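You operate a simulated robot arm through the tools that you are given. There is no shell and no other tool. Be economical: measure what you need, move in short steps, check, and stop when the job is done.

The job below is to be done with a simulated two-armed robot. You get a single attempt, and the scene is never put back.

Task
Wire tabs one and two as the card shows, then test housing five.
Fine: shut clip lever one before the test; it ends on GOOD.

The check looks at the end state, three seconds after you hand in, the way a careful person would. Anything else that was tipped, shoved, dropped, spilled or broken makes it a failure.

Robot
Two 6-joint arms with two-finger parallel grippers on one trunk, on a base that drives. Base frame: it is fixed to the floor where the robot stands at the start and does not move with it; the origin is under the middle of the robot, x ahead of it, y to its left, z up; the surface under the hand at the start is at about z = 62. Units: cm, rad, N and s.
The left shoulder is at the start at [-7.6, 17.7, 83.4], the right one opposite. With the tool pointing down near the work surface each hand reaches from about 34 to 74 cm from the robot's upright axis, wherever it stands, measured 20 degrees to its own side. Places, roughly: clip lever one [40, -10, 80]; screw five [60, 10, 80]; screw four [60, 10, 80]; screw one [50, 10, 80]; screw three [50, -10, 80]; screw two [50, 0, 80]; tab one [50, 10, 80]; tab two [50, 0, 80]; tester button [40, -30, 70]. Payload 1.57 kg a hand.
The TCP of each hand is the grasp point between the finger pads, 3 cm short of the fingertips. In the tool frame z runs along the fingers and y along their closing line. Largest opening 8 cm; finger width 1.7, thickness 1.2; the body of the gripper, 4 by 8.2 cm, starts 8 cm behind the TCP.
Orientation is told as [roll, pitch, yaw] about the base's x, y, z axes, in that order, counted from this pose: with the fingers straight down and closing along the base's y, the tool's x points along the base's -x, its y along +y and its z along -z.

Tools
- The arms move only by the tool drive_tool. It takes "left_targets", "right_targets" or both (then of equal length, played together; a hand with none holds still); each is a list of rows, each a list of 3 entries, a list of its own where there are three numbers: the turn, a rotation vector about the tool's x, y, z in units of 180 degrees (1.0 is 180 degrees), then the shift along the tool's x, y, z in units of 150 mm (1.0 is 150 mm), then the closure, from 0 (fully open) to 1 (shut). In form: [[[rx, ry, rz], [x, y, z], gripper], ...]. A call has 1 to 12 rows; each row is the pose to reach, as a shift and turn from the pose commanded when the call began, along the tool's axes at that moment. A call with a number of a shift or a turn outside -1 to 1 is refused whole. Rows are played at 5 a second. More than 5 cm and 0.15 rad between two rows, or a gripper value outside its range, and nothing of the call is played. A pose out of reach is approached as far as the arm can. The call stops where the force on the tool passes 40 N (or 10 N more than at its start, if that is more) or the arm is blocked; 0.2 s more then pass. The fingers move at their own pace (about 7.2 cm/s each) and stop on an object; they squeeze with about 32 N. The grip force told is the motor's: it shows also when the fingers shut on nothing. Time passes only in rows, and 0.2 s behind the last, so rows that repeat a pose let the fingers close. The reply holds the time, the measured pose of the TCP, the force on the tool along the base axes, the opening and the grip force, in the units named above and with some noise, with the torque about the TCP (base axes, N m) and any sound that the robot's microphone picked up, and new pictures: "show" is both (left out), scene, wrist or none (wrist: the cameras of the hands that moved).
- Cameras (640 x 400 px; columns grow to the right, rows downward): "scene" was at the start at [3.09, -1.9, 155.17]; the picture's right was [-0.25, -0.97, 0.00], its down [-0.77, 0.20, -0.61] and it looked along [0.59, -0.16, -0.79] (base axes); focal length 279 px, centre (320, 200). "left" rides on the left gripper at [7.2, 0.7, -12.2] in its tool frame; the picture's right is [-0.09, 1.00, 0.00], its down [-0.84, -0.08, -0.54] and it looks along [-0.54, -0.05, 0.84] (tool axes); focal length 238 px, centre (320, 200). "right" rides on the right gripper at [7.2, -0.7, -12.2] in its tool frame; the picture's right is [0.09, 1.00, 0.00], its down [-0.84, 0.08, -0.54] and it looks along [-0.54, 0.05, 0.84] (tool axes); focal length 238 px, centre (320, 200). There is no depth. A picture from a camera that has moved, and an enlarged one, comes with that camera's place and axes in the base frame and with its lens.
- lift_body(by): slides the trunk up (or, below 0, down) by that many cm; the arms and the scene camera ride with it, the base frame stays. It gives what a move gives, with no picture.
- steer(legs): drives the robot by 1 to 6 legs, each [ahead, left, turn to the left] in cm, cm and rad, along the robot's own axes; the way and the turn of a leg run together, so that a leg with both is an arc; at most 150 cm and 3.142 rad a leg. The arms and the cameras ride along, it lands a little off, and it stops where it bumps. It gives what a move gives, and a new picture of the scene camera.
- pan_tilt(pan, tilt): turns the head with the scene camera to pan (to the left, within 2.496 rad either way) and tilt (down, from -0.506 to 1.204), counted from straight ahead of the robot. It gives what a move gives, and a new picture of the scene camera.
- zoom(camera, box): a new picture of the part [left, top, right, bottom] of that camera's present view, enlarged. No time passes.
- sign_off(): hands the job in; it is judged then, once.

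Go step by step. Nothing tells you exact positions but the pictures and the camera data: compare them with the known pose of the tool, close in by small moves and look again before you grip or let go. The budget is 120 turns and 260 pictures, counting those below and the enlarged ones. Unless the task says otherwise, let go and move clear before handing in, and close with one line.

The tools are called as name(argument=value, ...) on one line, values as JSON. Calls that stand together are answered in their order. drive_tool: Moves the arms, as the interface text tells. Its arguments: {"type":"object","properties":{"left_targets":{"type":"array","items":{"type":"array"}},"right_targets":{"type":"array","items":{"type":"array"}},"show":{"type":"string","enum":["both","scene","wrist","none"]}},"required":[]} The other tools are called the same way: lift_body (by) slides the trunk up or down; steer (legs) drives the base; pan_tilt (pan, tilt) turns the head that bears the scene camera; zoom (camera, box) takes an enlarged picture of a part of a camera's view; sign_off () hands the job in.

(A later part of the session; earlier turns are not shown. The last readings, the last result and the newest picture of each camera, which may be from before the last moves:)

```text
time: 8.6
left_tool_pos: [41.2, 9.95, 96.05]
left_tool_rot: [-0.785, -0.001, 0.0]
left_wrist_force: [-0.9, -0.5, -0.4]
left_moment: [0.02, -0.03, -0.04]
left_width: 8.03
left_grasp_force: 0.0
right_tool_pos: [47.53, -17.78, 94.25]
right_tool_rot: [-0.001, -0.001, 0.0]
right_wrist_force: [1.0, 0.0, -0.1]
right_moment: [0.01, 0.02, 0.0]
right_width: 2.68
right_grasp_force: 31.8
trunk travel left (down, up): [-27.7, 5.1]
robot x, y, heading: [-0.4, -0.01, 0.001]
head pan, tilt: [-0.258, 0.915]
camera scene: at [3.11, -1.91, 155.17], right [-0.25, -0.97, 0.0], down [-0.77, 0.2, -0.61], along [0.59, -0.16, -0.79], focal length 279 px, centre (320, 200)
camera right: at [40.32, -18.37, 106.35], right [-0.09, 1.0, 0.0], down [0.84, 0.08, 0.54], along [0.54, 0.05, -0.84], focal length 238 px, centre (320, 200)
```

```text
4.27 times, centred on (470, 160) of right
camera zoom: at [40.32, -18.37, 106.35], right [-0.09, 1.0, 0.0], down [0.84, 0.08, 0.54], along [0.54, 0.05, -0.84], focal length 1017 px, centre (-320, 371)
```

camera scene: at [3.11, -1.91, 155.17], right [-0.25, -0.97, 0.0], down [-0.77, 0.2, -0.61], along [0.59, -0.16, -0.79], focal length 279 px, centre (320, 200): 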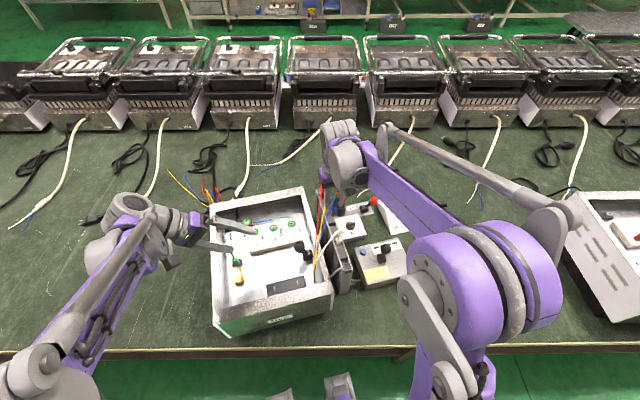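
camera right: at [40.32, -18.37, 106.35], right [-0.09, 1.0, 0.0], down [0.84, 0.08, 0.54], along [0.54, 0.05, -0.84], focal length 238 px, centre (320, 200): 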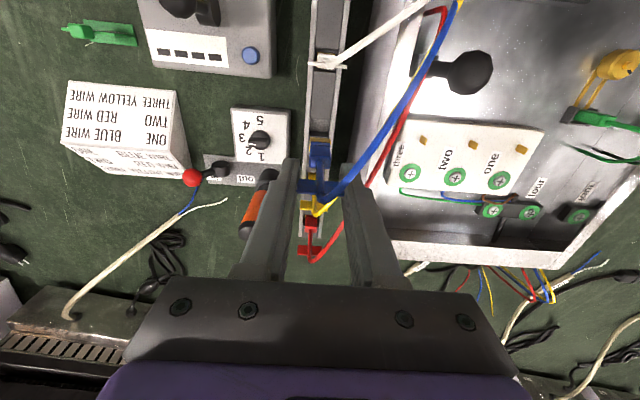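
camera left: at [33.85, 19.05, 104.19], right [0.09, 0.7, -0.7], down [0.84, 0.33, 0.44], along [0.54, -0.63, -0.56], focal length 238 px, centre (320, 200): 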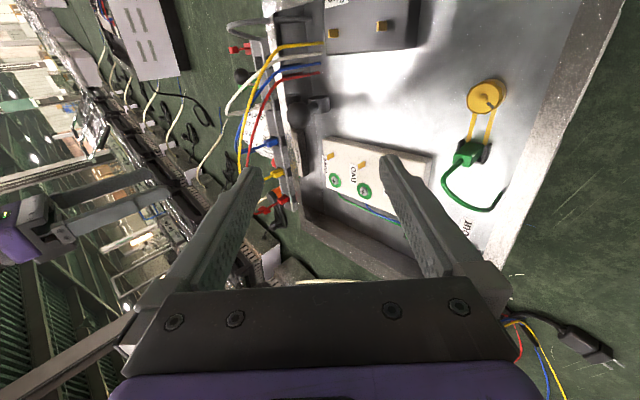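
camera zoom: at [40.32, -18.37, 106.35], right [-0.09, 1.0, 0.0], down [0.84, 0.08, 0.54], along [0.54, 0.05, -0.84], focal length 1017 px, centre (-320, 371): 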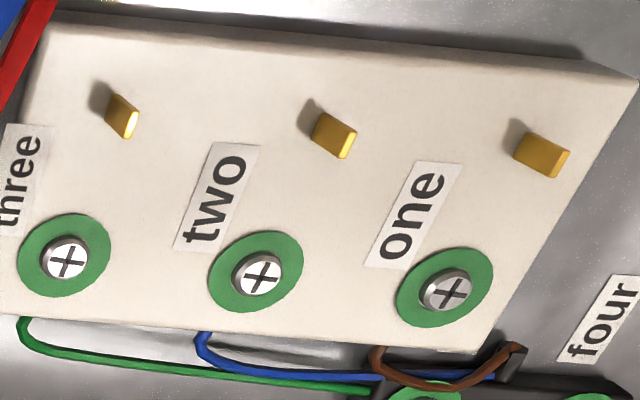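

zoom(camera="left", box=[218, 140, 258, 166])

```text
15.38 times, centred on (238, 153) of left
camera zoom: at [33.9, 19.06, 104.21], right [0.09, 0.7, -0.7], down [0.84, 0.33, 0.44], along [0.54, -0.63, -0.56], focal length 3667 px, centre (1582, 923)
```

zoom: 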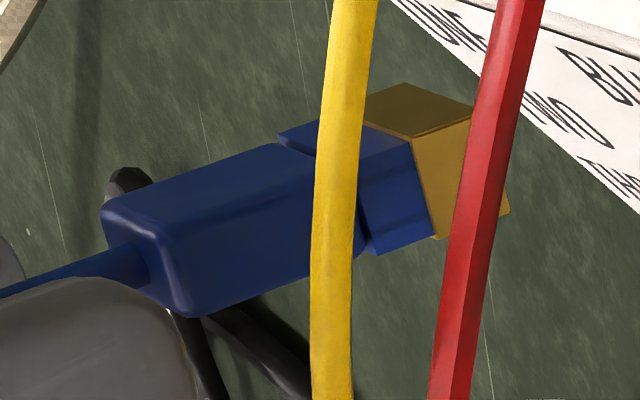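

I'll tilt both hands to see the plug's underside.

drive_tool(left_targets=[[[0.035, 0, 0], [0, 0, 0], 0], [[0.07, 0, 0], [0, 0, 0], 0], [[0.105, 0, 0], [0, 0, 0], 0], [[0.14, 0, 0], [0, 0, 0], 0], [[0.175, 0, 0], [0, 0, 0], 0], [[0.2, 0, 0], [0, 0, 0], 0]], right_targets=[[[-0.042, 0, 0], [0, 0, -0.1], 1], [[-0.084, 0, 0], [0, 0, -0.2], 1], [[-0.126, 0, 0], [0, 0, -0.3], 1], [[-0.168, 0, 0], [0, 0, -0.3], 1], [[-0.21, 0, 0], [0, 0, -0.3], 1], [[-0.25, 0, 0], [0, 0, -0.3], 1]], show="wrist")

```text
time: 10.0
left_tool_pos: [41.13, 10.12, 96.27]
left_tool_rot: [-1.415, 0.001, -0.001]
left_wrist_force: [0.6, 0.6, -1.1]
left_moment: [-0.01, -0.02, 0.0]
left_width: 8.03
left_grasp_force: 0.0
right_tool_pos: [47.8, -17.6, 98.66]
right_tool_rot: [0.787, 0.001, 0.001]
right_wrist_force: [0.0, -0.6, 0.0]
right_moment: [0.0, 0.01, -0.01]
right_width: 2.65
right_grasp_force: 31.6
trunk travel left (down, up): [-27.7, 5.1]
robot x, y, heading: [0.17, -0.0, -0.002]
head pan, tilt: [-0.258, 0.915]
camera right: at [40.51, -26.81, 106.82], right [-0.09, 0.7, 0.71], down [0.84, -0.33, 0.44], along [0.54, 0.63, -0.56], focal length 238 px, centre (320, 200)
camera left: at [33.84, 22.22, 97.41], right [0.09, 0.15, -0.98], down [0.84, 0.52, 0.16], along [0.54, -0.84, -0.08], focal length 238 px, centre (320, 200)
```

right: 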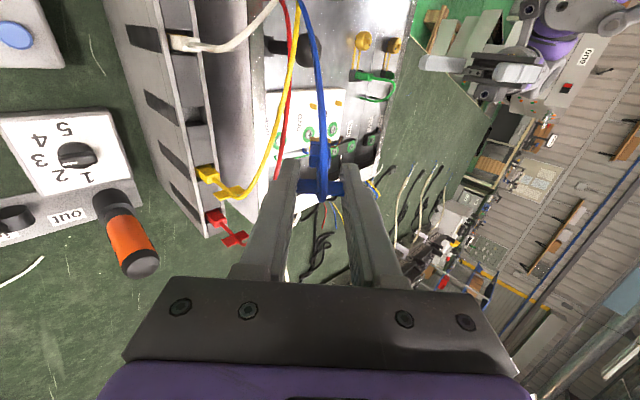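
left: 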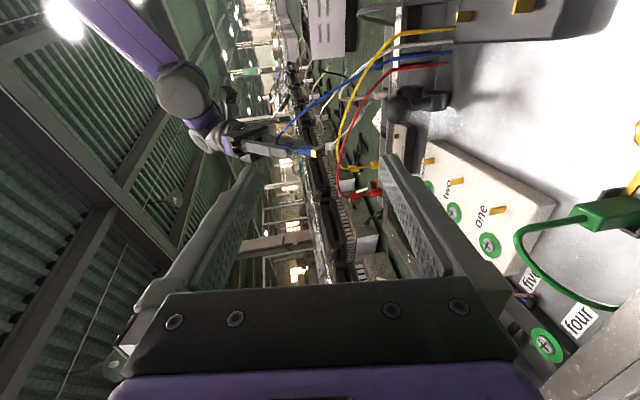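

zoom(camera="left", box=[290, 138, 330, 163])

zoom(camera="left", box=[380, 60, 540, 220])

```text
16.00 times, centred on (310, 150) of left
camera zoom: at [33.84, 22.22, 97.41], right [0.09, 0.15, -0.98], down [0.84, 0.52, 0.16], along [0.54, -0.84, -0.08], focal length 3814 px, centre (480, 992)
```

zoom: 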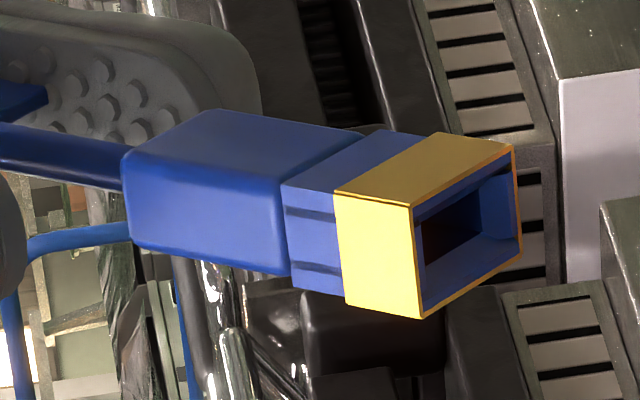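

```text
2.50 times, centred on (460, 140) of left
camera zoom: at [33.84, 22.22, 97.41], right [0.09, 0.15, -0.98], down [0.84, 0.52, 0.16], along [0.54, -0.84, -0.08], focal length 596 px, centre (-30, 350)
```

zoom: 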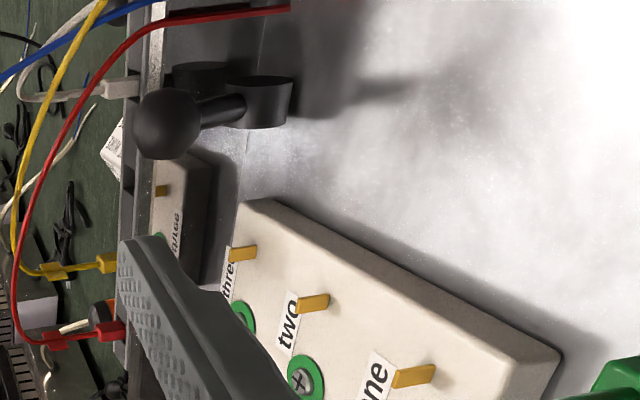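

drive_tool(right_targets=[[[-0.045, 0, 0], [0, 0, 0], 1], [[-0.09, 0, 0], [0, 0, 0], 1], [[-0.135, 0, 0], [0, 0, 0], 1], [[-0.18, 0, 0], [0, 0, 0], 1], [[-0.18, 0, 0], [0, 0, 0], 1]], show="none")

zoom(camera="left", box=[280, 125, 340, 163])

```text
time: 11.2
left_tool_pos: [41.19, 10.21, 96.1]
left_tool_rot: [-1.414, 0.001, -0.001]
left_wrist_force: [0.3, -0.9, 0.4]
left_moment: [-0.03, 0.01, 0.01]
left_width: 8.01
left_grasp_force: 0.1
right_tool_pos: [47.58, -17.72, 98.71]
right_tool_rot: [1.351, 0.001, 0.001]
right_wrist_force: [0.2, 0.7, 0.1]
right_moment: [-0.02, -0.03, 0.0]
right_width: 2.67
right_grasp_force: 32.9
trunk travel left (down, up): [-27.7, 5.1]
robot x, y, heading: [-0.03, 0.13, 0.004]
head pan, tilt: [-0.258, 0.915]
```

```text
10.53 times, centred on (310, 144) of left
camera zoom: at [33.78, 22.27, 97.43], right [0.09, 0.16, -0.98], down [0.84, 0.52, 0.16], along [0.54, -0.84, -0.08], focal length 2509 px, centre (425, 790)
```

zoom: 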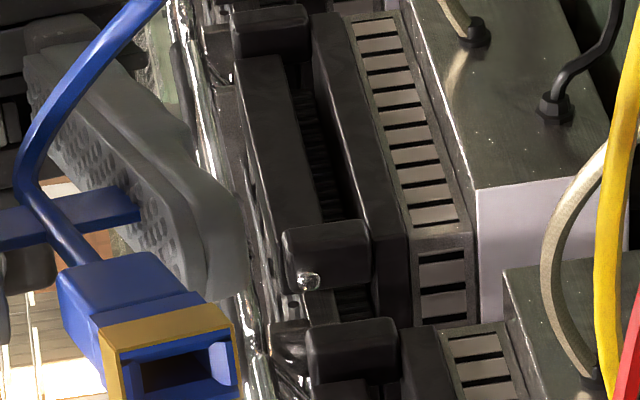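

zoom(camera="left", box=[282, 152, 312, 171])

```text
16.00 times, centred on (297, 162) of left
camera zoom: at [33.78, 22.27, 97.43], right [0.09, 0.16, -0.98], down [0.84, 0.52, 0.16], along [0.54, -0.84, -0.08], focal length 3814 px, centre (688, 816)
```

zoom: 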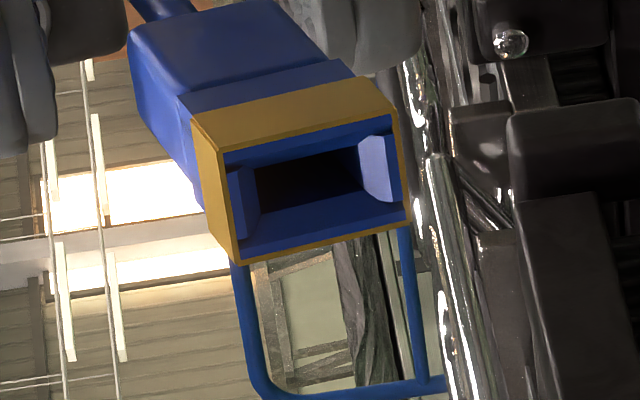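

The receptacle is wide across the wing and narrow along x, so the plug must be yawed 90° for the tabs. First I roll back upright.

drive_tool(right_targets=[[[0.043, 0, 0], [0, 0, 0], 1], [[0.086, 0, 0], [0, 0, 0], 1], [[0.129, 0, 0], [0, 0, 0], 1], [[0.172, 0, 0], [0, 0, 0], 1], [[0.215, 0, 0], [0, 0, 0], 1], [[0.258, 0, 0], [0, 0, 0], 1], [[0.301, 0, 0], [0, 0, 0], 1], [[0.344, 0, 0], [0, 0, 0], 1], [[0.387, 0, 0], [0, 0, 0], 1], [[0.43, 0, 0], [0, 0, 0], 1], [[0.43, 0, 0], [0, 0, 0], 1]], show="none")

```text
time: 13.6
left_tool_pos: [41.02, 10.07, 96.25]
left_tool_rot: [-1.413, -0.001, 0.0]
left_wrist_force: [0.3, -0.1, 0.1]
left_moment: [0.0, -0.01, 0.0]
left_width: 7.98
left_grasp_force: 0.1
right_tool_pos: [47.72, -17.68, 98.52]
right_tool_rot: [-0.001, 0.0, 0.001]
right_wrist_force: [0.7, 0.1, 1.0]
right_moment: [-0.01, -0.02, 0.01]
right_width: 2.69
right_grasp_force: 32.4
trunk travel left (down, up): [-27.7, 5.1]
robot x, y, heading: [-0.21, 0.08, 0.001]
head pan, tilt: [-0.258, 0.915]
```

drive_tool(left_targets=[[[0, 0, 0], [0.02, 0, -0.08], 0], [[0, 0, 0], [0.04, 0, -0.16], 0], [[0, 0, 0], [0.06, 0, -0.24], 0], [[0, 0, 0], [0.08, 0, -0.32], 0], [[0, 0, 0], [0.1, 0, -0.4], 0], [[0, 0, 0], [0.12, 0, -0.5], 0], [[0, 0, 0], [0.14, 0, -0.6], 0], [[0, 0, 0], [0.16, 0, -0.7], 0], [[0, 0, 0], [0.18, 0, -0.7], 0], [[0, 0, 0], [0.2, 0, -0.7], 0], [[0, 0, 0], [0.2, 0, -0.7], 0], [[0, 0, 0], [0.2, 0, -0.7], 0]], right_targets=[[[0, 0, -0.045], [0, 0, -0.07], 1], [[0, 0, -0.09], [0, 0, -0.13], 1], [[0, 0, -0.135], [-0.01, 0.1, -0.13], 1], [[0, 0, -0.18], [-0.02, 0.2, -0.13], 1], [[0, 0, -0.225], [-0.03, 0.3, -0.13], 1], [[0, 0, -0.27], [-0.04, 0.4, -0.13], 1], [[0, 0, -0.315], [-0.05, 0.5, -0.13], 1], [[0, 0, -0.36], [-0.06, 0.6, -0.13], 1], [[0, 0, -0.405], [-0.07, 0.7, -0.13], 1], [[0, 0, -0.45], [-0.08, 0.85, -0.13], 1], [[0, 0, -0.5], [-0.09, 1.0, -0.13], 1], [[0, 0, -0.5], [-0.09, 1.0, -0.13], 1]])

zoom(camera="right", box=[220, 100, 420, 225])

```text
refused: row 11 steps farther than a row can; nothing moved
```

```text
3.20 times, centred on (320, 162) of right
camera zoom: at [40.5, -18.39, 110.78], right [-0.09, 1.0, 0.0], down [0.84, 0.08, 0.54], along [0.54, 0.05, -0.84], focal length 763 px, centre (320, 320)
```

zoom: 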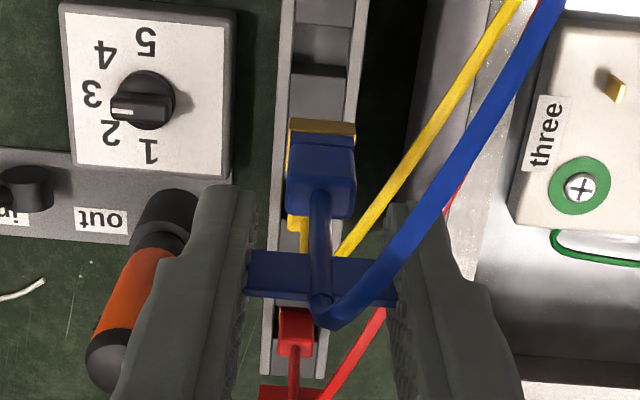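

drive_tool(left_targets=[[[0, 0, 0], [0.02, 0, -0.08], 0], [[0, 0, 0], [0.04, 0, -0.16], 0], [[0, 0, 0], [0.06, 0, -0.24], 0], [[0, 0, 0], [0.08, 0, -0.32], 0], [[0, 0, 0], [0.1, 0, -0.4], 0], [[0, 0, 0], [0.12, 0, -0.5], 0], [[0, 0, 0], [0.14, 0, -0.6], 0], [[0, 0, 0], [0.16, 0, -0.7], 0], [[0, 0, 0], [0.18, 0, -0.7], 0], [[0, 0, 0], [0.2, 0, -0.7], 0], [[0, 0, 0], [0.2, 0, -0.7], 0], [[0, 0, 0], [0.2, 0, -0.7], 0]], right_targets=[[[0, 0, -0.046], [0, 0, -0.07], 1], [[0, 0, -0.092], [0, 0, -0.13], 1], [[0, 0, -0.138], [-0.01, 0.1, -0.13], 1], [[0, 0, -0.184], [-0.02, 0.2, -0.13], 1], [[0, 0, -0.23], [-0.03, 0.3, -0.13], 1], [[0, 0, -0.276], [-0.04, 0.4, -0.13], 1], [[0, 0, -0.322], [-0.05, 0.5, -0.13], 1], [[0, 0, -0.368], [-0.06, 0.6, -0.13], 1], [[0, 0, -0.414], [-0.07, 0.7, -0.13], 1], [[0, 0, -0.46], [-0.08, 0.85, -0.13], 1], [[0, 0, -0.5], [-0.09, 1.0, -0.13], 1], [[0, 0, -0.5], [-0.09, 1.0, -0.13], 1]])

zoom(camera="right", box=[220, 100, 420, 225])

```text
time: 16.2
left_tool_pos: [39.22, 18.25, 97.61]
left_tool_rot: [-1.413, 0.001, 0.004]
left_wrist_force: [0.1, -0.5, 0.2]
left_moment: [0.0, 0.01, -0.01]
left_width: 7.99
left_grasp_force: 0.0
left hand out of reach, approached as far as the arm can: row 7, 8, 9, 10, 11, 12
right_tool_pos: [48.92, -2.73, 100.74]
right_tool_rot: [0.0, 0.0, 1.574]
right_wrist_force: [0.9, -0.7, 1.1]
right_moment: [-0.02, 0.01, -0.03]
right_width: 2.66
right_grasp_force: 31.7
trunk travel left (down, up): [-27.7, 5.1]
robot x, y, heading: [0.19, -0.23, 0.002]
head pan, tilt: [-0.258, 0.915]
camera scene: at [3.08, -1.94, 155.17], right [-0.25, -0.97, 0.0], down [-0.77, 0.2, -0.61], along [0.59, -0.16, -0.79], focal length 279 px, centre (320, 200)
camera right: at [49.65, -9.96, 113.0], right [-1.0, -0.09, 0.0], down [-0.08, 0.84, 0.54], along [-0.05, 0.54, -0.84], focal length 238 px, centre (320, 200)
camera left: at [31.97, 30.36, 98.86], right [0.09, 0.16, -0.98], down [0.83, 0.53, 0.16], along [0.54, -0.84, -0.08], focal length 238 px, centre (320, 200)
```

scene: 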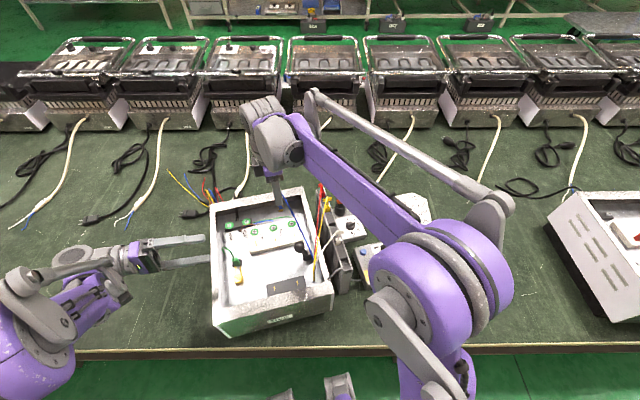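
right: 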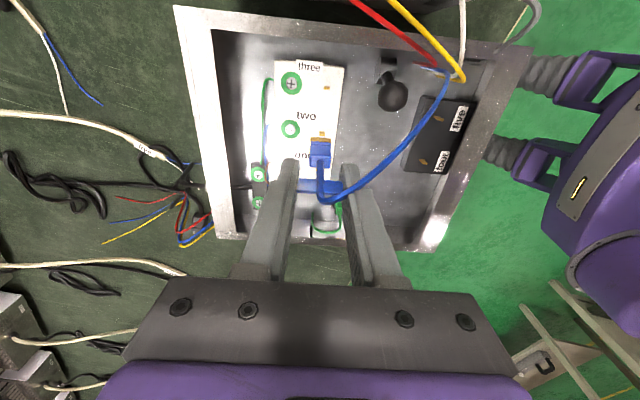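
left: 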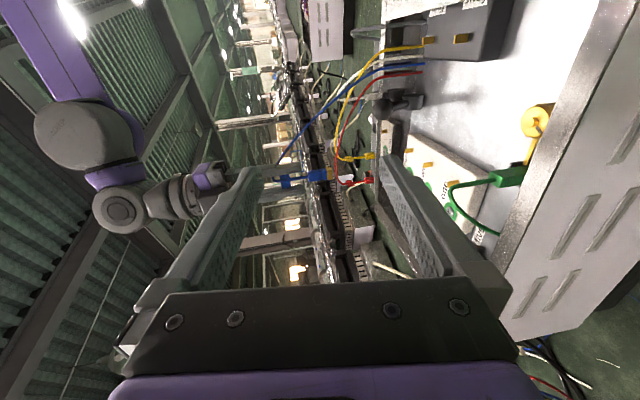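

```text
3.20 times, centred on (320, 162) of right
camera zoom: at [49.65, -9.96, 113.0], right [-1.0, -0.09, 0.0], down [-0.08, 0.84, 0.54], along [-0.05, 0.54, -0.84], focal length 763 px, centre (320, 320)
```

zoom: 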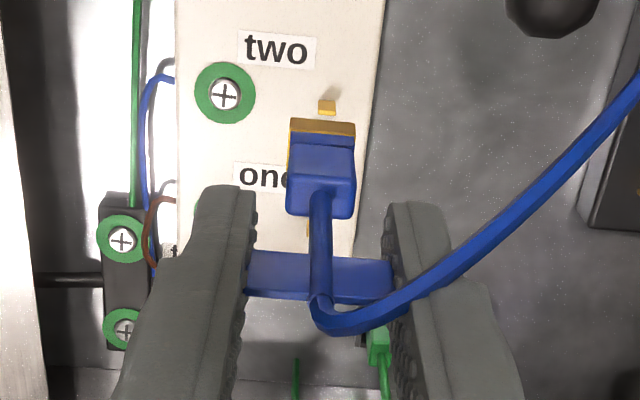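

Blue is upright and yawed. Tab one is at about (48.6, 6.4), top z≈80; moving above it.

drive_tool(right_targets=[[[0, 0, 0], [-0.2, 0.01, 0], 1], [[0, 0, 0], [-0.42, 0.02, 0.1], 1], [[0, 0, 0], [-0.63, 0.027, 0.3], 1], [[0, 0, 0], [-0.63, 0.027, 0.5], 1], [[0, 0, 0], [-0.63, 0.027, 0.5], 1]], show="wrist")

zoom(camera="right", box=[240, 110, 400, 210])

zoom(camera="left", box=[320, 110, 480, 250])

zoom(camera="scene", box=[210, 180, 310, 260])

```text
time: 17.4
left_tool_pos: [39.23, 18.34, 97.6]
left_tool_rot: [-1.413, 0.0, 0.004]
left_wrist_force: [-0.6, 0.1, -0.3]
left_moment: [-0.07, -0.03, -0.03]
left_width: 7.98
left_grasp_force: 0.0
right_tool_pos: [48.61, 7.0, 93.1]
right_tool_rot: [0.002, 0.001, 1.573]
right_wrist_force: [-0.1, -0.8, -0.2]
right_moment: [0.03, 0.01, 0.01]
right_width: 2.66
right_grasp_force: 31.7
trunk travel left (down, up): [-27.7, 5.1]
robot x, y, heading: [-0.09, -0.07, -0.005]
head pan, tilt: [-0.258, 0.915]
camera right: at [49.26, -0.21, 105.3], right [-1.0, -0.09, 0.0], down [-0.08, 0.84, 0.54], along [-0.05, 0.54, -0.84], focal length 238 px, centre (320, 200)
```

right: 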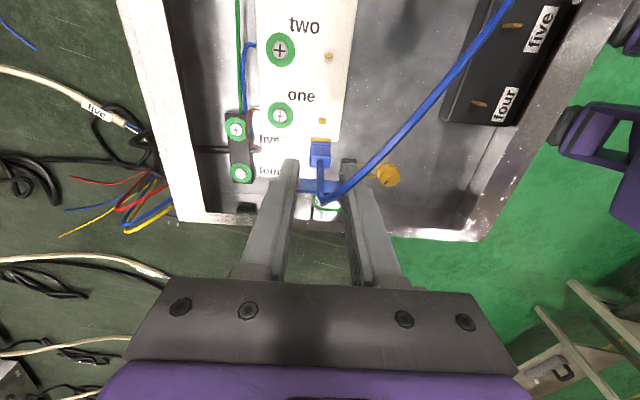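

```text
4.00 times, centred on (320, 160) of right
camera zoom: at [49.26, -0.21, 105.3], right [-1.0, -0.09, 0.0], down [-0.08, 0.84, 0.54], along [-0.05, 0.54, -0.84], focal length 953 px, centre (320, 360)
```

zoom: 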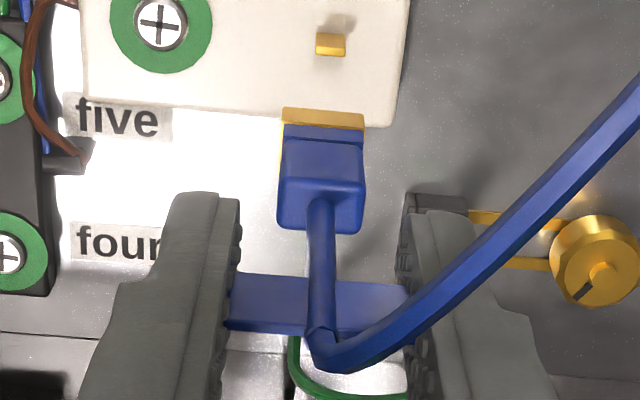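

```text
2.86 times, centred on (400, 180) of left
camera zoom: at [31.96, 30.4, 98.85], right [0.09, 0.16, -0.98], down [0.83, 0.53, 0.16], along [0.54, -0.84, -0.08], focal length 681 px, centre (91, 257)
```

zoom: 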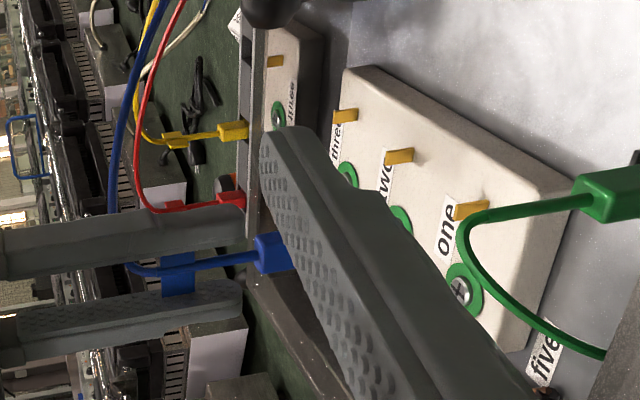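

```text
5.00 times, centred on (260, 220) of scene
camera zoom: at [3.07, -1.88, 155.17], right [-0.25, -0.97, 0.0], down [-0.77, 0.2, -0.61], along [0.59, -0.16, -0.79], focal length 1395 px, centre (620, 100)
```

zoom: 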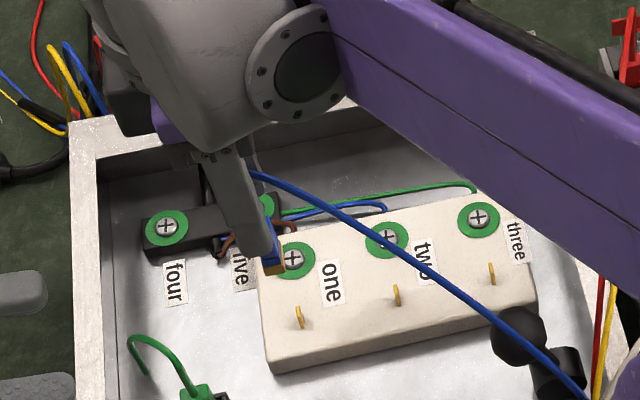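

drive_tool(right_targets=[[[0, 0, 0], [0.01, 0.013, 0.1], 1], [[0, 0, 0], [0.01, 0.013, 0.22], 1], [[0, 0, 0], [0.01, 0.013, 0.34], 1], [[0, 0, 0], [0.01, 0.013, 0.34], 1]], show="none")

zoom(camera="right", box=[280, 110, 360, 160])

zoom(camera="left", box=[360, 130, 450, 200])

zoom(camera="scene", box=[245, 215, 295, 250])

```text
time: 18.4
left_tool_pos: [39.23, 18.3, 97.58]
left_tool_rot: [-1.411, 0.0, 0.005]
left_wrist_force: [0.0, -0.1, -0.1]
left_moment: [0.02, 0.01, 0.01]
left_width: 7.99
left_grasp_force: 0.1
right_tool_pos: [48.42, 6.77, 87.93]
right_tool_rot: [-0.001, 0.0, 1.57]
right_wrist_force: [0.6, -0.4, -0.8]
right_moment: [0.02, 0.0, 0.02]
right_width: 2.68
right_grasp_force: 31.9
trunk travel left (down, up): [-27.7, 5.1]
robot x, y, heading: [0.08, 0.25, 0.002]
head pan, tilt: [-0.258, 0.915]
```

```text
8.00 times, centred on (320, 135) of right
camera zoom: at [49.05, -0.45, 100.14], right [-1.0, -0.09, 0.0], down [-0.08, 0.84, 0.54], along [-0.05, 0.54, -0.84], focal length 1907 px, centre (320, 720)
```

zoom: 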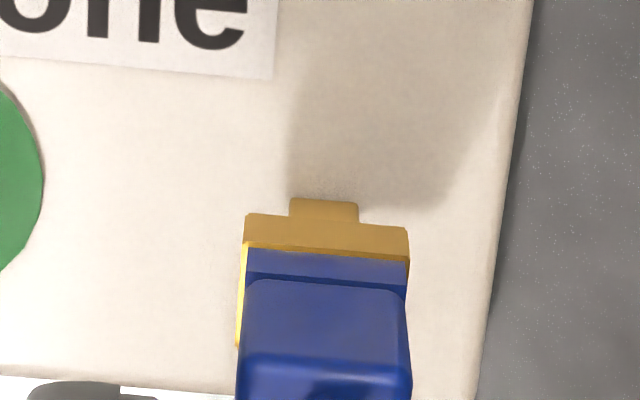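

```text
5.71 times, centred on (405, 165) of left
camera zoom: at [31.96, 30.38, 98.86], right [0.09, 0.16, -0.98], down [0.83, 0.53, 0.16], along [0.54, -0.84, -0.08], focal length 1362 px, centre (-166, 400)
```

zoom: 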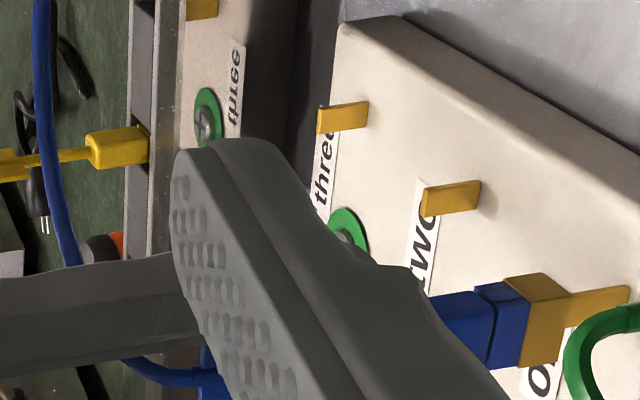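

```text
11.43 times, centred on (270, 232) of scene
camera zoom: at [3.07, -1.91, 155.17], right [-0.25, -0.97, 0.0], down [-0.77, 0.2, -0.61], along [0.59, -0.16, -0.79], focal length 3188 px, centre (891, -171)
```

zoom: 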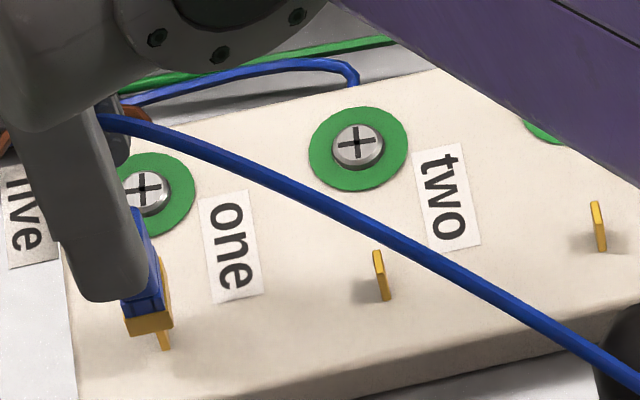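

drive_tool(right_targets=[[[0, 0, -0.012], [0.008, 0, 0], 1], [[0, 0, -0.012], [0.008, 0, 0.03], 1], [[0, 0, -0.012], [0.008, 0, 0.06], 1], [[0, 0, -0.012], [0.008, 0, 0.09], 1], [[0, 0, -0.012], [0.008, 0, 0.09], 1]], show="none")

zoom(camera="right", box=[280, 110, 360, 160])

zoom(camera="left", box=[360, 130, 450, 200])

```text
time: 19.6
left_tool_pos: [39.28, 18.33, 97.59]
left_tool_rot: [-1.411, 0.0, 0.006]
left_wrist_force: [-0.6, 0.6, -0.3]
left_moment: [-0.02, -0.02, 0.01]
left_width: 7.99
left_grasp_force: 0.0
right_tool_pos: [48.47, 6.67, 86.47]
right_tool_rot: [0.001, -0.001, 1.61]
right_wrist_force: [0.3, 2.7, -0.5]
right_moment: [0.17, -0.01, -0.02]
right_width: 2.68
right_grasp_force: 32.4
trunk travel left (down, up): [-27.7, 5.1]
robot x, y, heading: [-0.2, 0.25, -0.004]
head pan, tilt: [-0.258, 0.915]
```

```text
8.00 times, centred on (320, 135) of right
camera zoom: at [49.36, -0.62, 98.75], right [-0.99, -0.13, 0.0], down [-0.11, 0.83, 0.54], along [-0.07, 0.54, -0.84], focal length 1907 px, centre (320, 720)
```

zoom: 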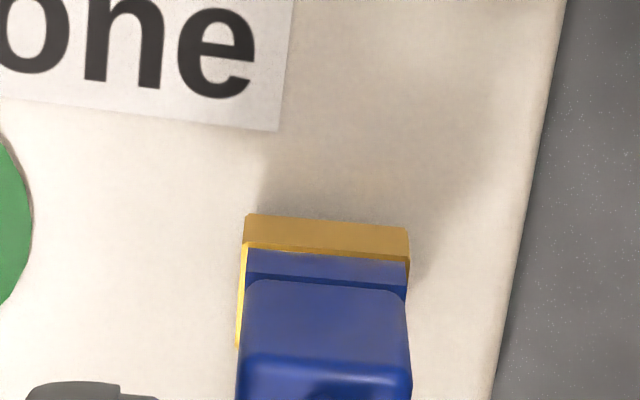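

```text
5.71 times, centred on (405, 165) of left
camera zoom: at [31.97, 30.41, 98.85], right [0.09, 0.16, -0.98], down [0.83, 0.53, 0.16], along [0.54, -0.84, -0.08], focal length 1362 px, centre (-166, 400)
```

zoom: 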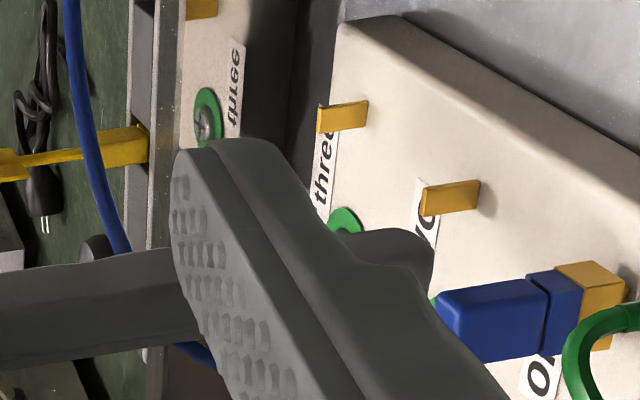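

drive_tool(right_targets=[[[0, 0, 0], [-0.01, 0, 0], 1], [[0, 0, 0], [-0.01, 0, 0.015], 1], [[0, 0, 0], [-0.01, 0, 0.03], 1], [[0, 0, 0], [-0.01, 0, 0.045], 1], [[0, 0, 0], [-0.01, 0, 0.06], 1]], show="none")

zoom(camera="left", box=[390, 140, 460, 200])

zoom(camera="right", box=[240, 110, 400, 210])

```text
time: 20.8
left_tool_pos: [39.16, 18.29, 97.58]
left_tool_rot: [-1.411, -0.001, 0.006]
left_wrist_force: [-0.6, -0.3, 1.2]
left_moment: [0.0, -0.01, 0.0]
left_width: 8.03
left_grasp_force: 0.1
right_tool_pos: [48.33, 6.64, 85.73]
right_tool_rot: [-0.003, 0.0, 1.61]
right_wrist_force: [3.2, -0.3, 32.2]
right_moment: [-0.03, -0.11, -0.02]
right_width: 2.67
right_grasp_force: 32.5
trunk travel left (down, up): [-27.7, 5.1]
robot x, y, heading: [0.32, 0.06, 0.001]
head pan, tilt: [-0.258, 0.915]
```

```text
6.67 times, centred on (425, 170) of left
camera zoom: at [31.86, 30.37, 98.94], right [0.09, 0.16, -0.98], down [0.83, 0.53, 0.16], along [0.54, -0.84, -0.08], focal length 1589 px, centre (-380, 400)
```

zoom: 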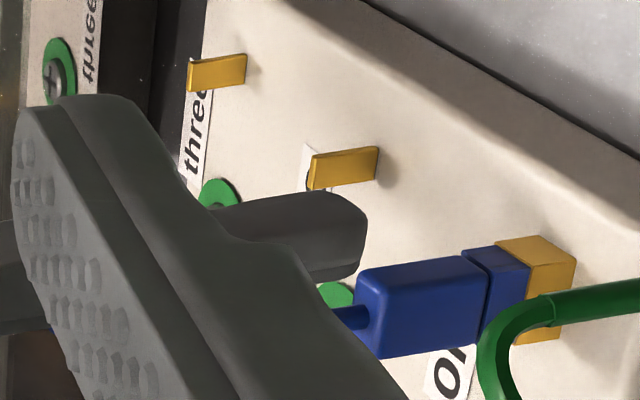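

```text
4.00 times, centred on (320, 160) of right
camera zoom: at [49.16, -0.53, 98.06], right [-0.99, -0.13, 0.0], down [-0.11, 0.83, 0.54], along [-0.07, 0.54, -0.84], focal length 953 px, centre (320, 360)
```

zoom: 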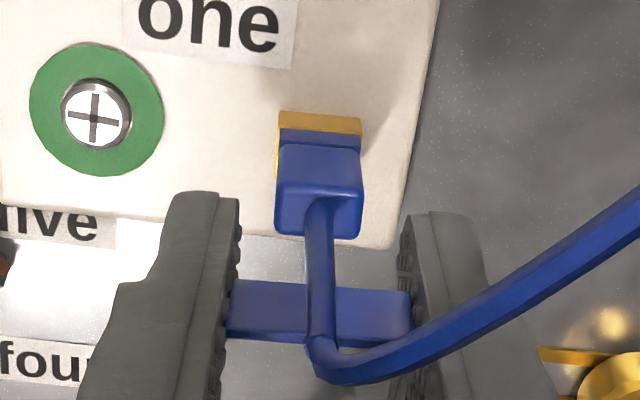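

zoom(camera="left", box=[435, 160, 465, 190])

zoom(camera="right", box=[300, 130, 340, 160])

zoom(camera="scene", box=[245, 225, 285, 250])

```text
13.33 times, centred on (450, 175) of left
camera zoom: at [31.86, 30.37, 98.94], right [0.09, 0.16, -0.98], down [0.83, 0.53, 0.16], along [0.54, -0.84, -0.08], focal length 3178 px, centre (-1413, 533)
```

zoom: 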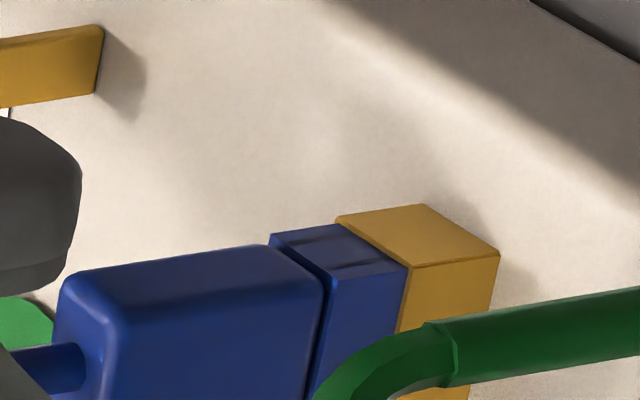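

```text
13.33 times, centred on (320, 145) of right
camera zoom: at [49.16, -0.53, 98.06], right [-0.99, -0.13, 0.0], down [-0.11, 0.83, 0.54], along [-0.07, 0.54, -0.84], focal length 3178 px, centre (320, 933)
```

zoom: 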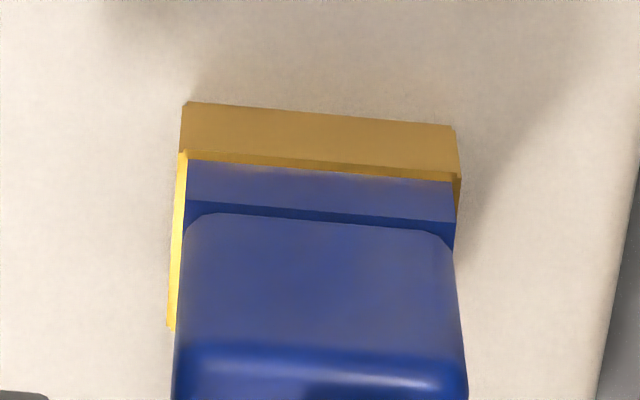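

```text
16.00 times, centred on (265, 238) of scene
camera zoom: at [2.88, -1.93, 155.21], right [-0.25, -0.97, 0.0], down [-0.77, 0.2, -0.61], along [0.59, -0.16, -0.79], focal length 4464 px, centre (1200, -400)
```

zoom: 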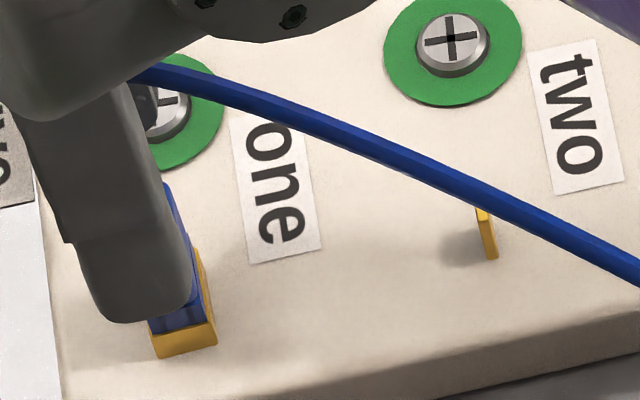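

drive_tool(right_targets=[[[0, 0, 0], [0, 0, 0.008], 1], [[0, 0, 0], [0, 0, 0.016], 1], [[0, 0, 0], [0, 0, 0.016], 1]], show="none")

zoom(camera="left", box=[435, 160, 465, 190])

```text
time: 21.6
left_tool_pos: [39.15, 18.24, 97.66]
left_tool_rot: [-1.413, -0.003, 0.004]
left_wrist_force: [-0.1, -0.1, 0.1]
left_moment: [0.0, 0.03, 0.01]
left_width: 8.0
left_grasp_force: 0.1
right_tool_pos: [48.27, 6.67, 85.61]
right_tool_rot: [0.0, 0.001, 1.608]
right_wrist_force: [2.8, 0.1, 30.8]
right_moment: [-0.06, -0.12, 0.0]
right_width: 2.66
right_grasp_force: 32.0
trunk travel left (down, up): [-27.7, 5.1]
robot x, y, heading: [0.29, 0.09, -0.005]
head pan, tilt: [-0.258, 0.915]
```

```text
13.33 times, centred on (450, 175) of left
camera zoom: at [31.84, 30.37, 98.91], right [0.09, 0.16, -0.98], down [0.83, 0.53, 0.16], along [0.54, -0.84, -0.08], focal length 3178 px, centre (-1413, 533)
```

zoom: 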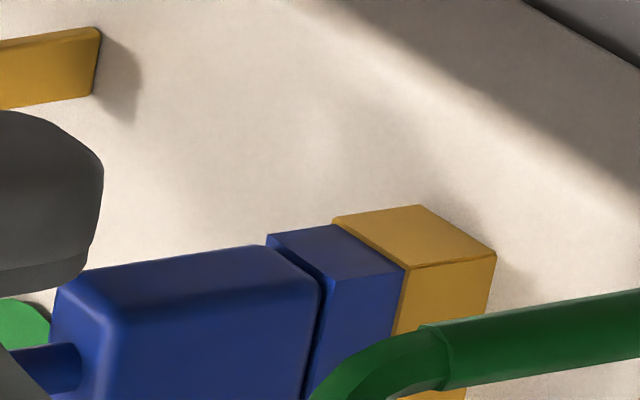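

The plug sits flush on the block. Releasing and retreating up.

drive_tool(right_targets=[[[0, 0, 0], [0, 0, -0.015], 0.9], [[0, 0, 0], [0, 0, -0.015], 0.6], [[0, 0, 0], [0, 0, -0.015], 0.45], [[0, 0, 0], [0, 0, -0.2], 0.45], [[0, 0, 0], [0, 0, -0.5], 0.45], [[0, 0, 0], [0, 0, -0.8], 0.45], [[0, 0, 0], [0, 0, -0.8], 0.45]])

zoom(camera="right", box=[220, 40, 420, 165])

zoom(camera="scene", box=[210, 170, 350, 260])

```text
time: 23.2
left_tool_pos: [39.18, 18.26, 97.66]
left_tool_rot: [-1.411, 0.0, 0.006]
left_wrist_force: [0.5, 0.1, 0.9]
left_moment: [0.01, 0.0, 0.0]
left_width: 7.99
left_grasp_force: 0.1
right_tool_pos: [48.47, 6.85, 97.57]
right_tool_rot: [-0.001, 0.0, 1.608]
right_wrist_force: [0.7, -0.5, -0.9]
right_moment: [0.04, 0.0, -0.02]
right_width: 4.39
right_grasp_force: 0.0
trunk travel left (down, up): [-27.7, 5.1]
robot x, y, heading: [-0.15, -0.36, 0.001]
head pan, tilt: [-0.258, 0.915]
camera scene: at [3.1, -1.9, 155.17], right [-0.25, -0.97, 0.0], down [-0.77, 0.2, -0.61], along [0.59, -0.16, -0.79], focal length 279 px, centre (320, 200)
camera right: at [49.29, -0.36, 109.65], right [-0.99, -0.13, 0.0], down [-0.11, 0.83, 0.54], along [-0.07, 0.54, -0.84], focal length 238 px, centre (320, 200)
```

scene: 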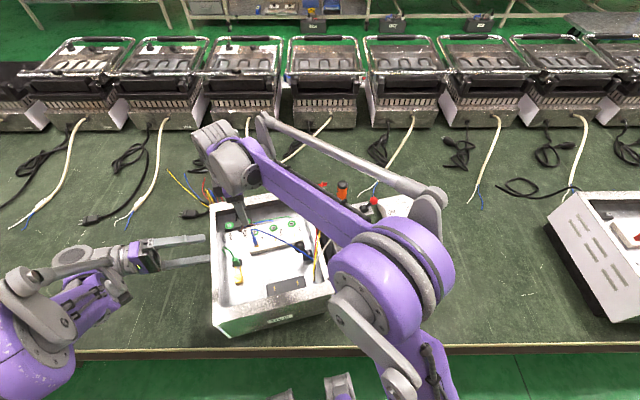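
right: 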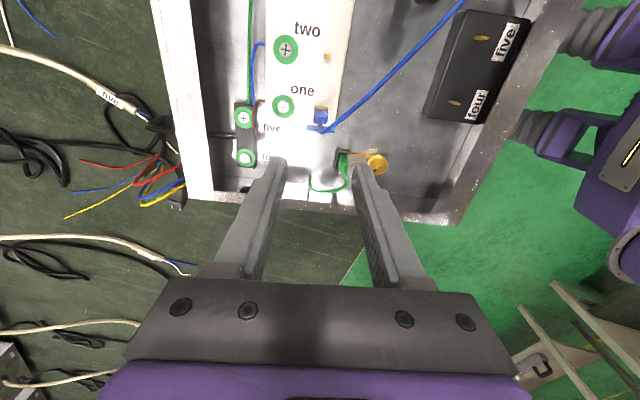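

```text
3.20 times, centred on (320, 102) of right
camera zoom: at [49.29, -0.36, 109.65], right [-0.99, -0.13, 0.0], down [-0.11, 0.83, 0.54], along [-0.07, 0.54, -0.84], focal length 763 px, centre (320, 512)
```

zoom: 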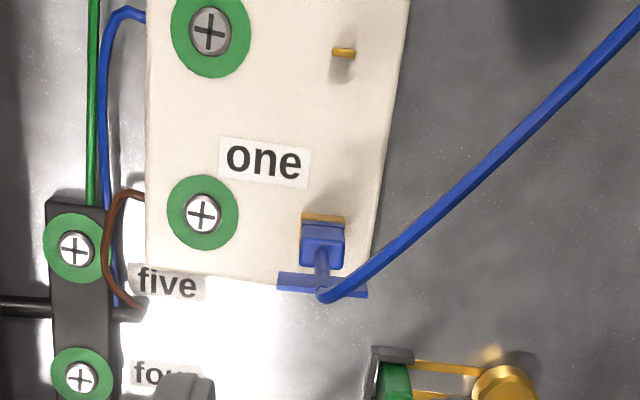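

```text
4.44 times, centred on (280, 215) of scene
camera zoom: at [3.1, -1.9, 155.17], right [-0.25, -0.97, 0.0], down [-0.77, 0.2, -0.61], along [0.59, -0.16, -0.79], focal length 1240 px, centre (498, 133)
```

zoom: 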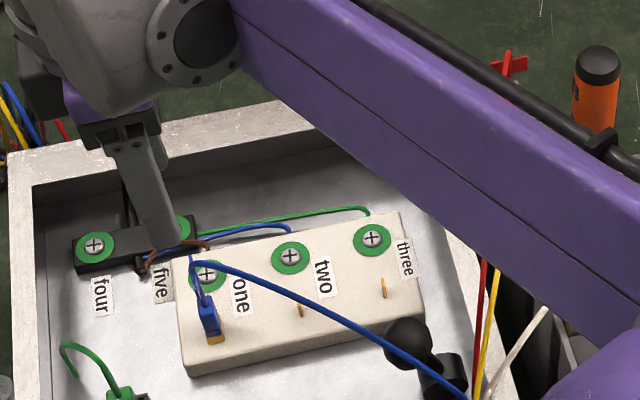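

Blue is on tab one. Now turning back and heading to the red plug.

drive_tool(right_targets=[[[0, 0, 0.046], [0.05, 0, -0.1], 0.45], [[0, 0, 0.092], [0.14, -0.02, -0.2], 0.45], [[0, 0, 0.138], [0.24, -0.04, -0.2], 0.45], [[0, 0, 0.184], [0.34, -0.06, -0.2], 0.45], [[0, 0, 0.23], [0.44, -0.08, -0.2], 0.45], [[0, 0, 0.276], [0.54, -0.1, -0.2], 0.45], [[0, 0, 0.322], [0.64, -0.14, -0.2], 0.45], [[0, 0, 0.368], [0.74, -0.18, -0.2], 0.45], [[0, 0, 0.414], [0.84, -0.24, -0.2], 0.45], [[0, 0, 0.46], [0.92, -0.3, -0.2], 0.45], [[0, 0, 0.506], [1.0, -0.4, -0.2], 0.45], [[0, 0, 0.512], [1.0, -0.5, -0.2], 0.45]], show="none")

```text
time: 25.8
left_tool_pos: [39.28, 18.38, 97.62]
left_tool_rot: [-1.413, 0.001, 0.005]
left_wrist_force: [0.5, -0.3, 0.0]
left_moment: [-0.03, 0.04, 0.0]
left_width: 7.99
left_grasp_force: 0.1
right_tool_pos: [56.38, -8.17, 100.43]
right_tool_rot: [0.0, 0.001, -0.001]
right_wrist_force: [-0.6, 0.9, 0.0]
right_moment: [0.0, -0.02, 0.01]
right_width: 4.38
right_grasp_force: 0.0
trunk travel left (down, up): [-27.7, 5.1]
robot x, y, heading: [0.29, 0.32, -0.004]
head pan, tilt: [-0.258, 0.915]
```

drive_tool(right_targets=[[[0, 0, 0], [-0.08, -0.21, 0], 0.5], [[0, 0, 0], [-0.16, -0.42, 0], 0.5], [[0, 0, 0], [-0.24, -0.64, 0.15], 0.575], [[0, 0, 0], [-0.24, -0.64, 0.35], 0.575], [[0, 0, 0], [-0.24, -0.64, 0.49], 0.575], [[0, 0, 0], [-0.24, -0.64, 0.49], 0.575]])

zoom(camera="right", box=[240, 110, 400, 210])

zoom(camera="scene", box=[300, 160, 380, 220])

```text
time: 27.2
left_tool_pos: [39.3, 18.33, 97.52]
left_tool_rot: [-1.412, 0.0, 0.006]
left_wrist_force: [1.3, 0.6, -0.7]
left_moment: [0.0, -0.03, 0.0]
left_width: 8.02
left_grasp_force: 0.0
right_tool_pos: [60.03, -17.62, 93.12]
right_tool_rot: [0.0, -0.001, -0.001]
right_wrist_force: [-0.2, -0.7, 1.1]
right_moment: [0.01, 0.01, 0.02]
right_width: 3.4
right_grasp_force: 0.2
trunk travel left (down, up): [-27.7, 5.1]
robot x, y, heading: [-0.23, -0.35, -0.0]
head pan, tilt: [-0.258, 0.915]
camera scene: at [3.07, -1.89, 155.17], right [-0.25, -0.97, 0.0], down [-0.77, 0.2, -0.61], along [0.59, -0.16, -0.79], focal length 279 px, centre (320, 200)
camera right: at [52.73, -18.32, 105.27], right [-0.09, 1.0, 0.0], down [0.84, 0.08, 0.54], along [0.54, 0.05, -0.84], focal length 238 px, centre (320, 200)
```

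scene: 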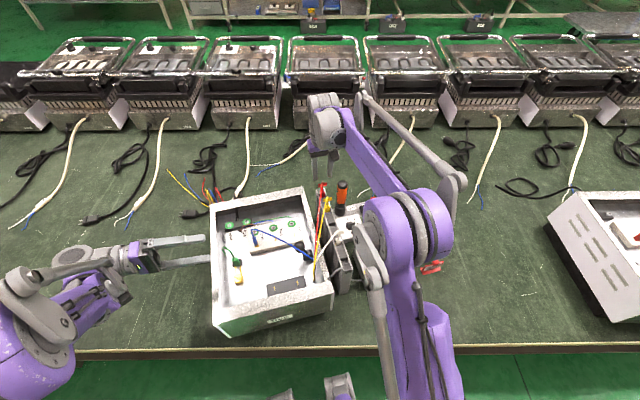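
right: 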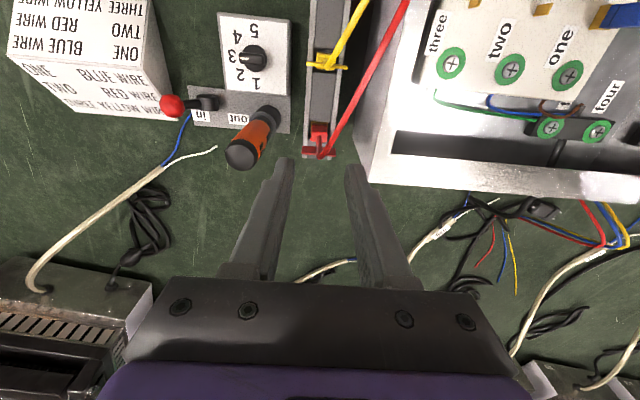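

```text
4.00 times, centred on (320, 160) of right
camera zoom: at [52.73, -18.32, 105.27], right [-0.09, 1.0, 0.0], down [0.84, 0.08, 0.54], along [0.54, 0.05, -0.84], focal length 953 px, centre (320, 360)
```

zoom: 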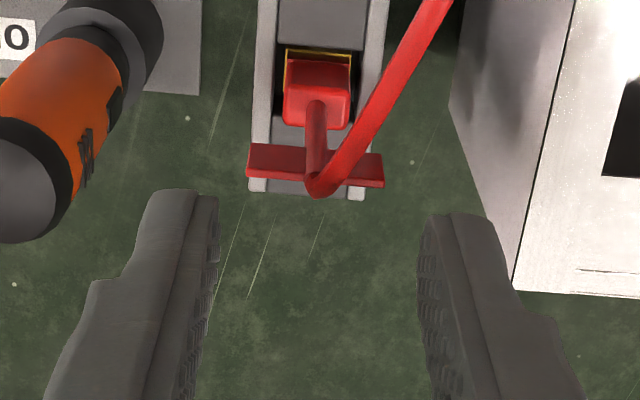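

```text
6.67 times, centred on (340, 190) of scene
camera zoom: at [3.07, -1.89, 155.17], right [-0.25, -0.97, 0.0], down [-0.77, 0.2, -0.61], along [0.59, -0.16, -0.79], focal length 1860 px, centre (187, 267)
```

zoom: 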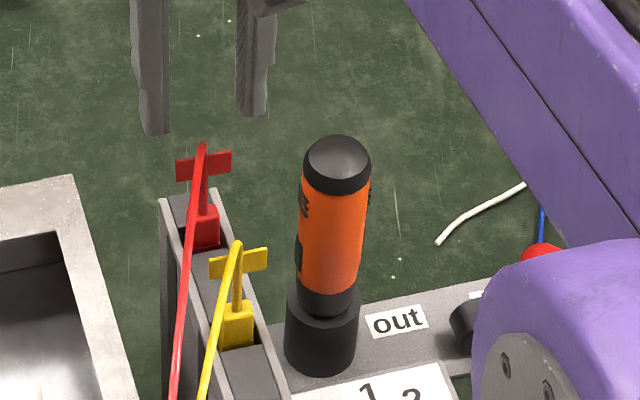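

drive_tool(right_targets=[[[0, 0, 0], [0, 0, 0.14], 0.575], [[0, 0, 0], [0, 0, 0.28], 0.575], [[0, 0, 0], [0, 0, 0.427], 0.575], [[0, 0, 0], [0, 0, 0.427], 0.575]], show="none")

zoom(camera="right", box=[240, 110, 400, 210])

```text
time: 28.2
left_tool_pos: [39.25, 18.34, 97.71]
left_tool_rot: [-1.411, -0.001, 0.005]
left_wrist_force: [0.5, 0.0, 0.5]
left_moment: [0.02, -0.03, -0.02]
left_width: 7.99
left_grasp_force: 0.2
right_tool_pos: [60.02, -17.81, 86.6]
right_tool_rot: [0.001, -0.001, -0.001]
right_wrist_force: [-0.1, 0.1, 0.2]
right_moment: [-0.01, 0.02, -0.06]
right_width: 3.38
right_grasp_force: 0.0
trunk travel left (down, up): [-27.7, 5.1]
robot x, y, heading: [0.07, -0.13, 0.001]
head pan, tilt: [-0.258, 0.915]
```

```text
4.00 times, centred on (320, 160) of right
camera zoom: at [52.87, -18.49, 98.82], right [-0.09, 1.0, 0.0], down [0.84, 0.08, 0.54], along [0.54, 0.05, -0.84], focal length 953 px, centre (320, 360)
```

zoom: 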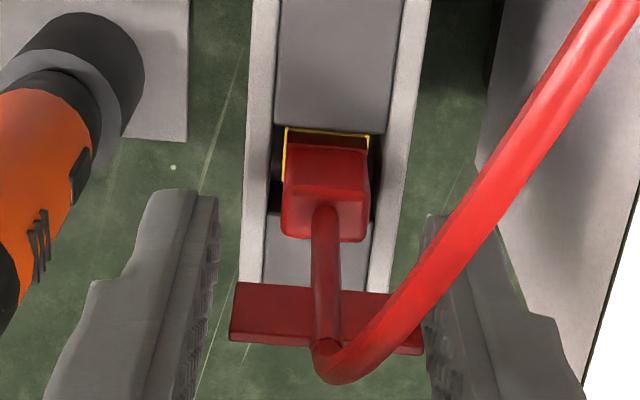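

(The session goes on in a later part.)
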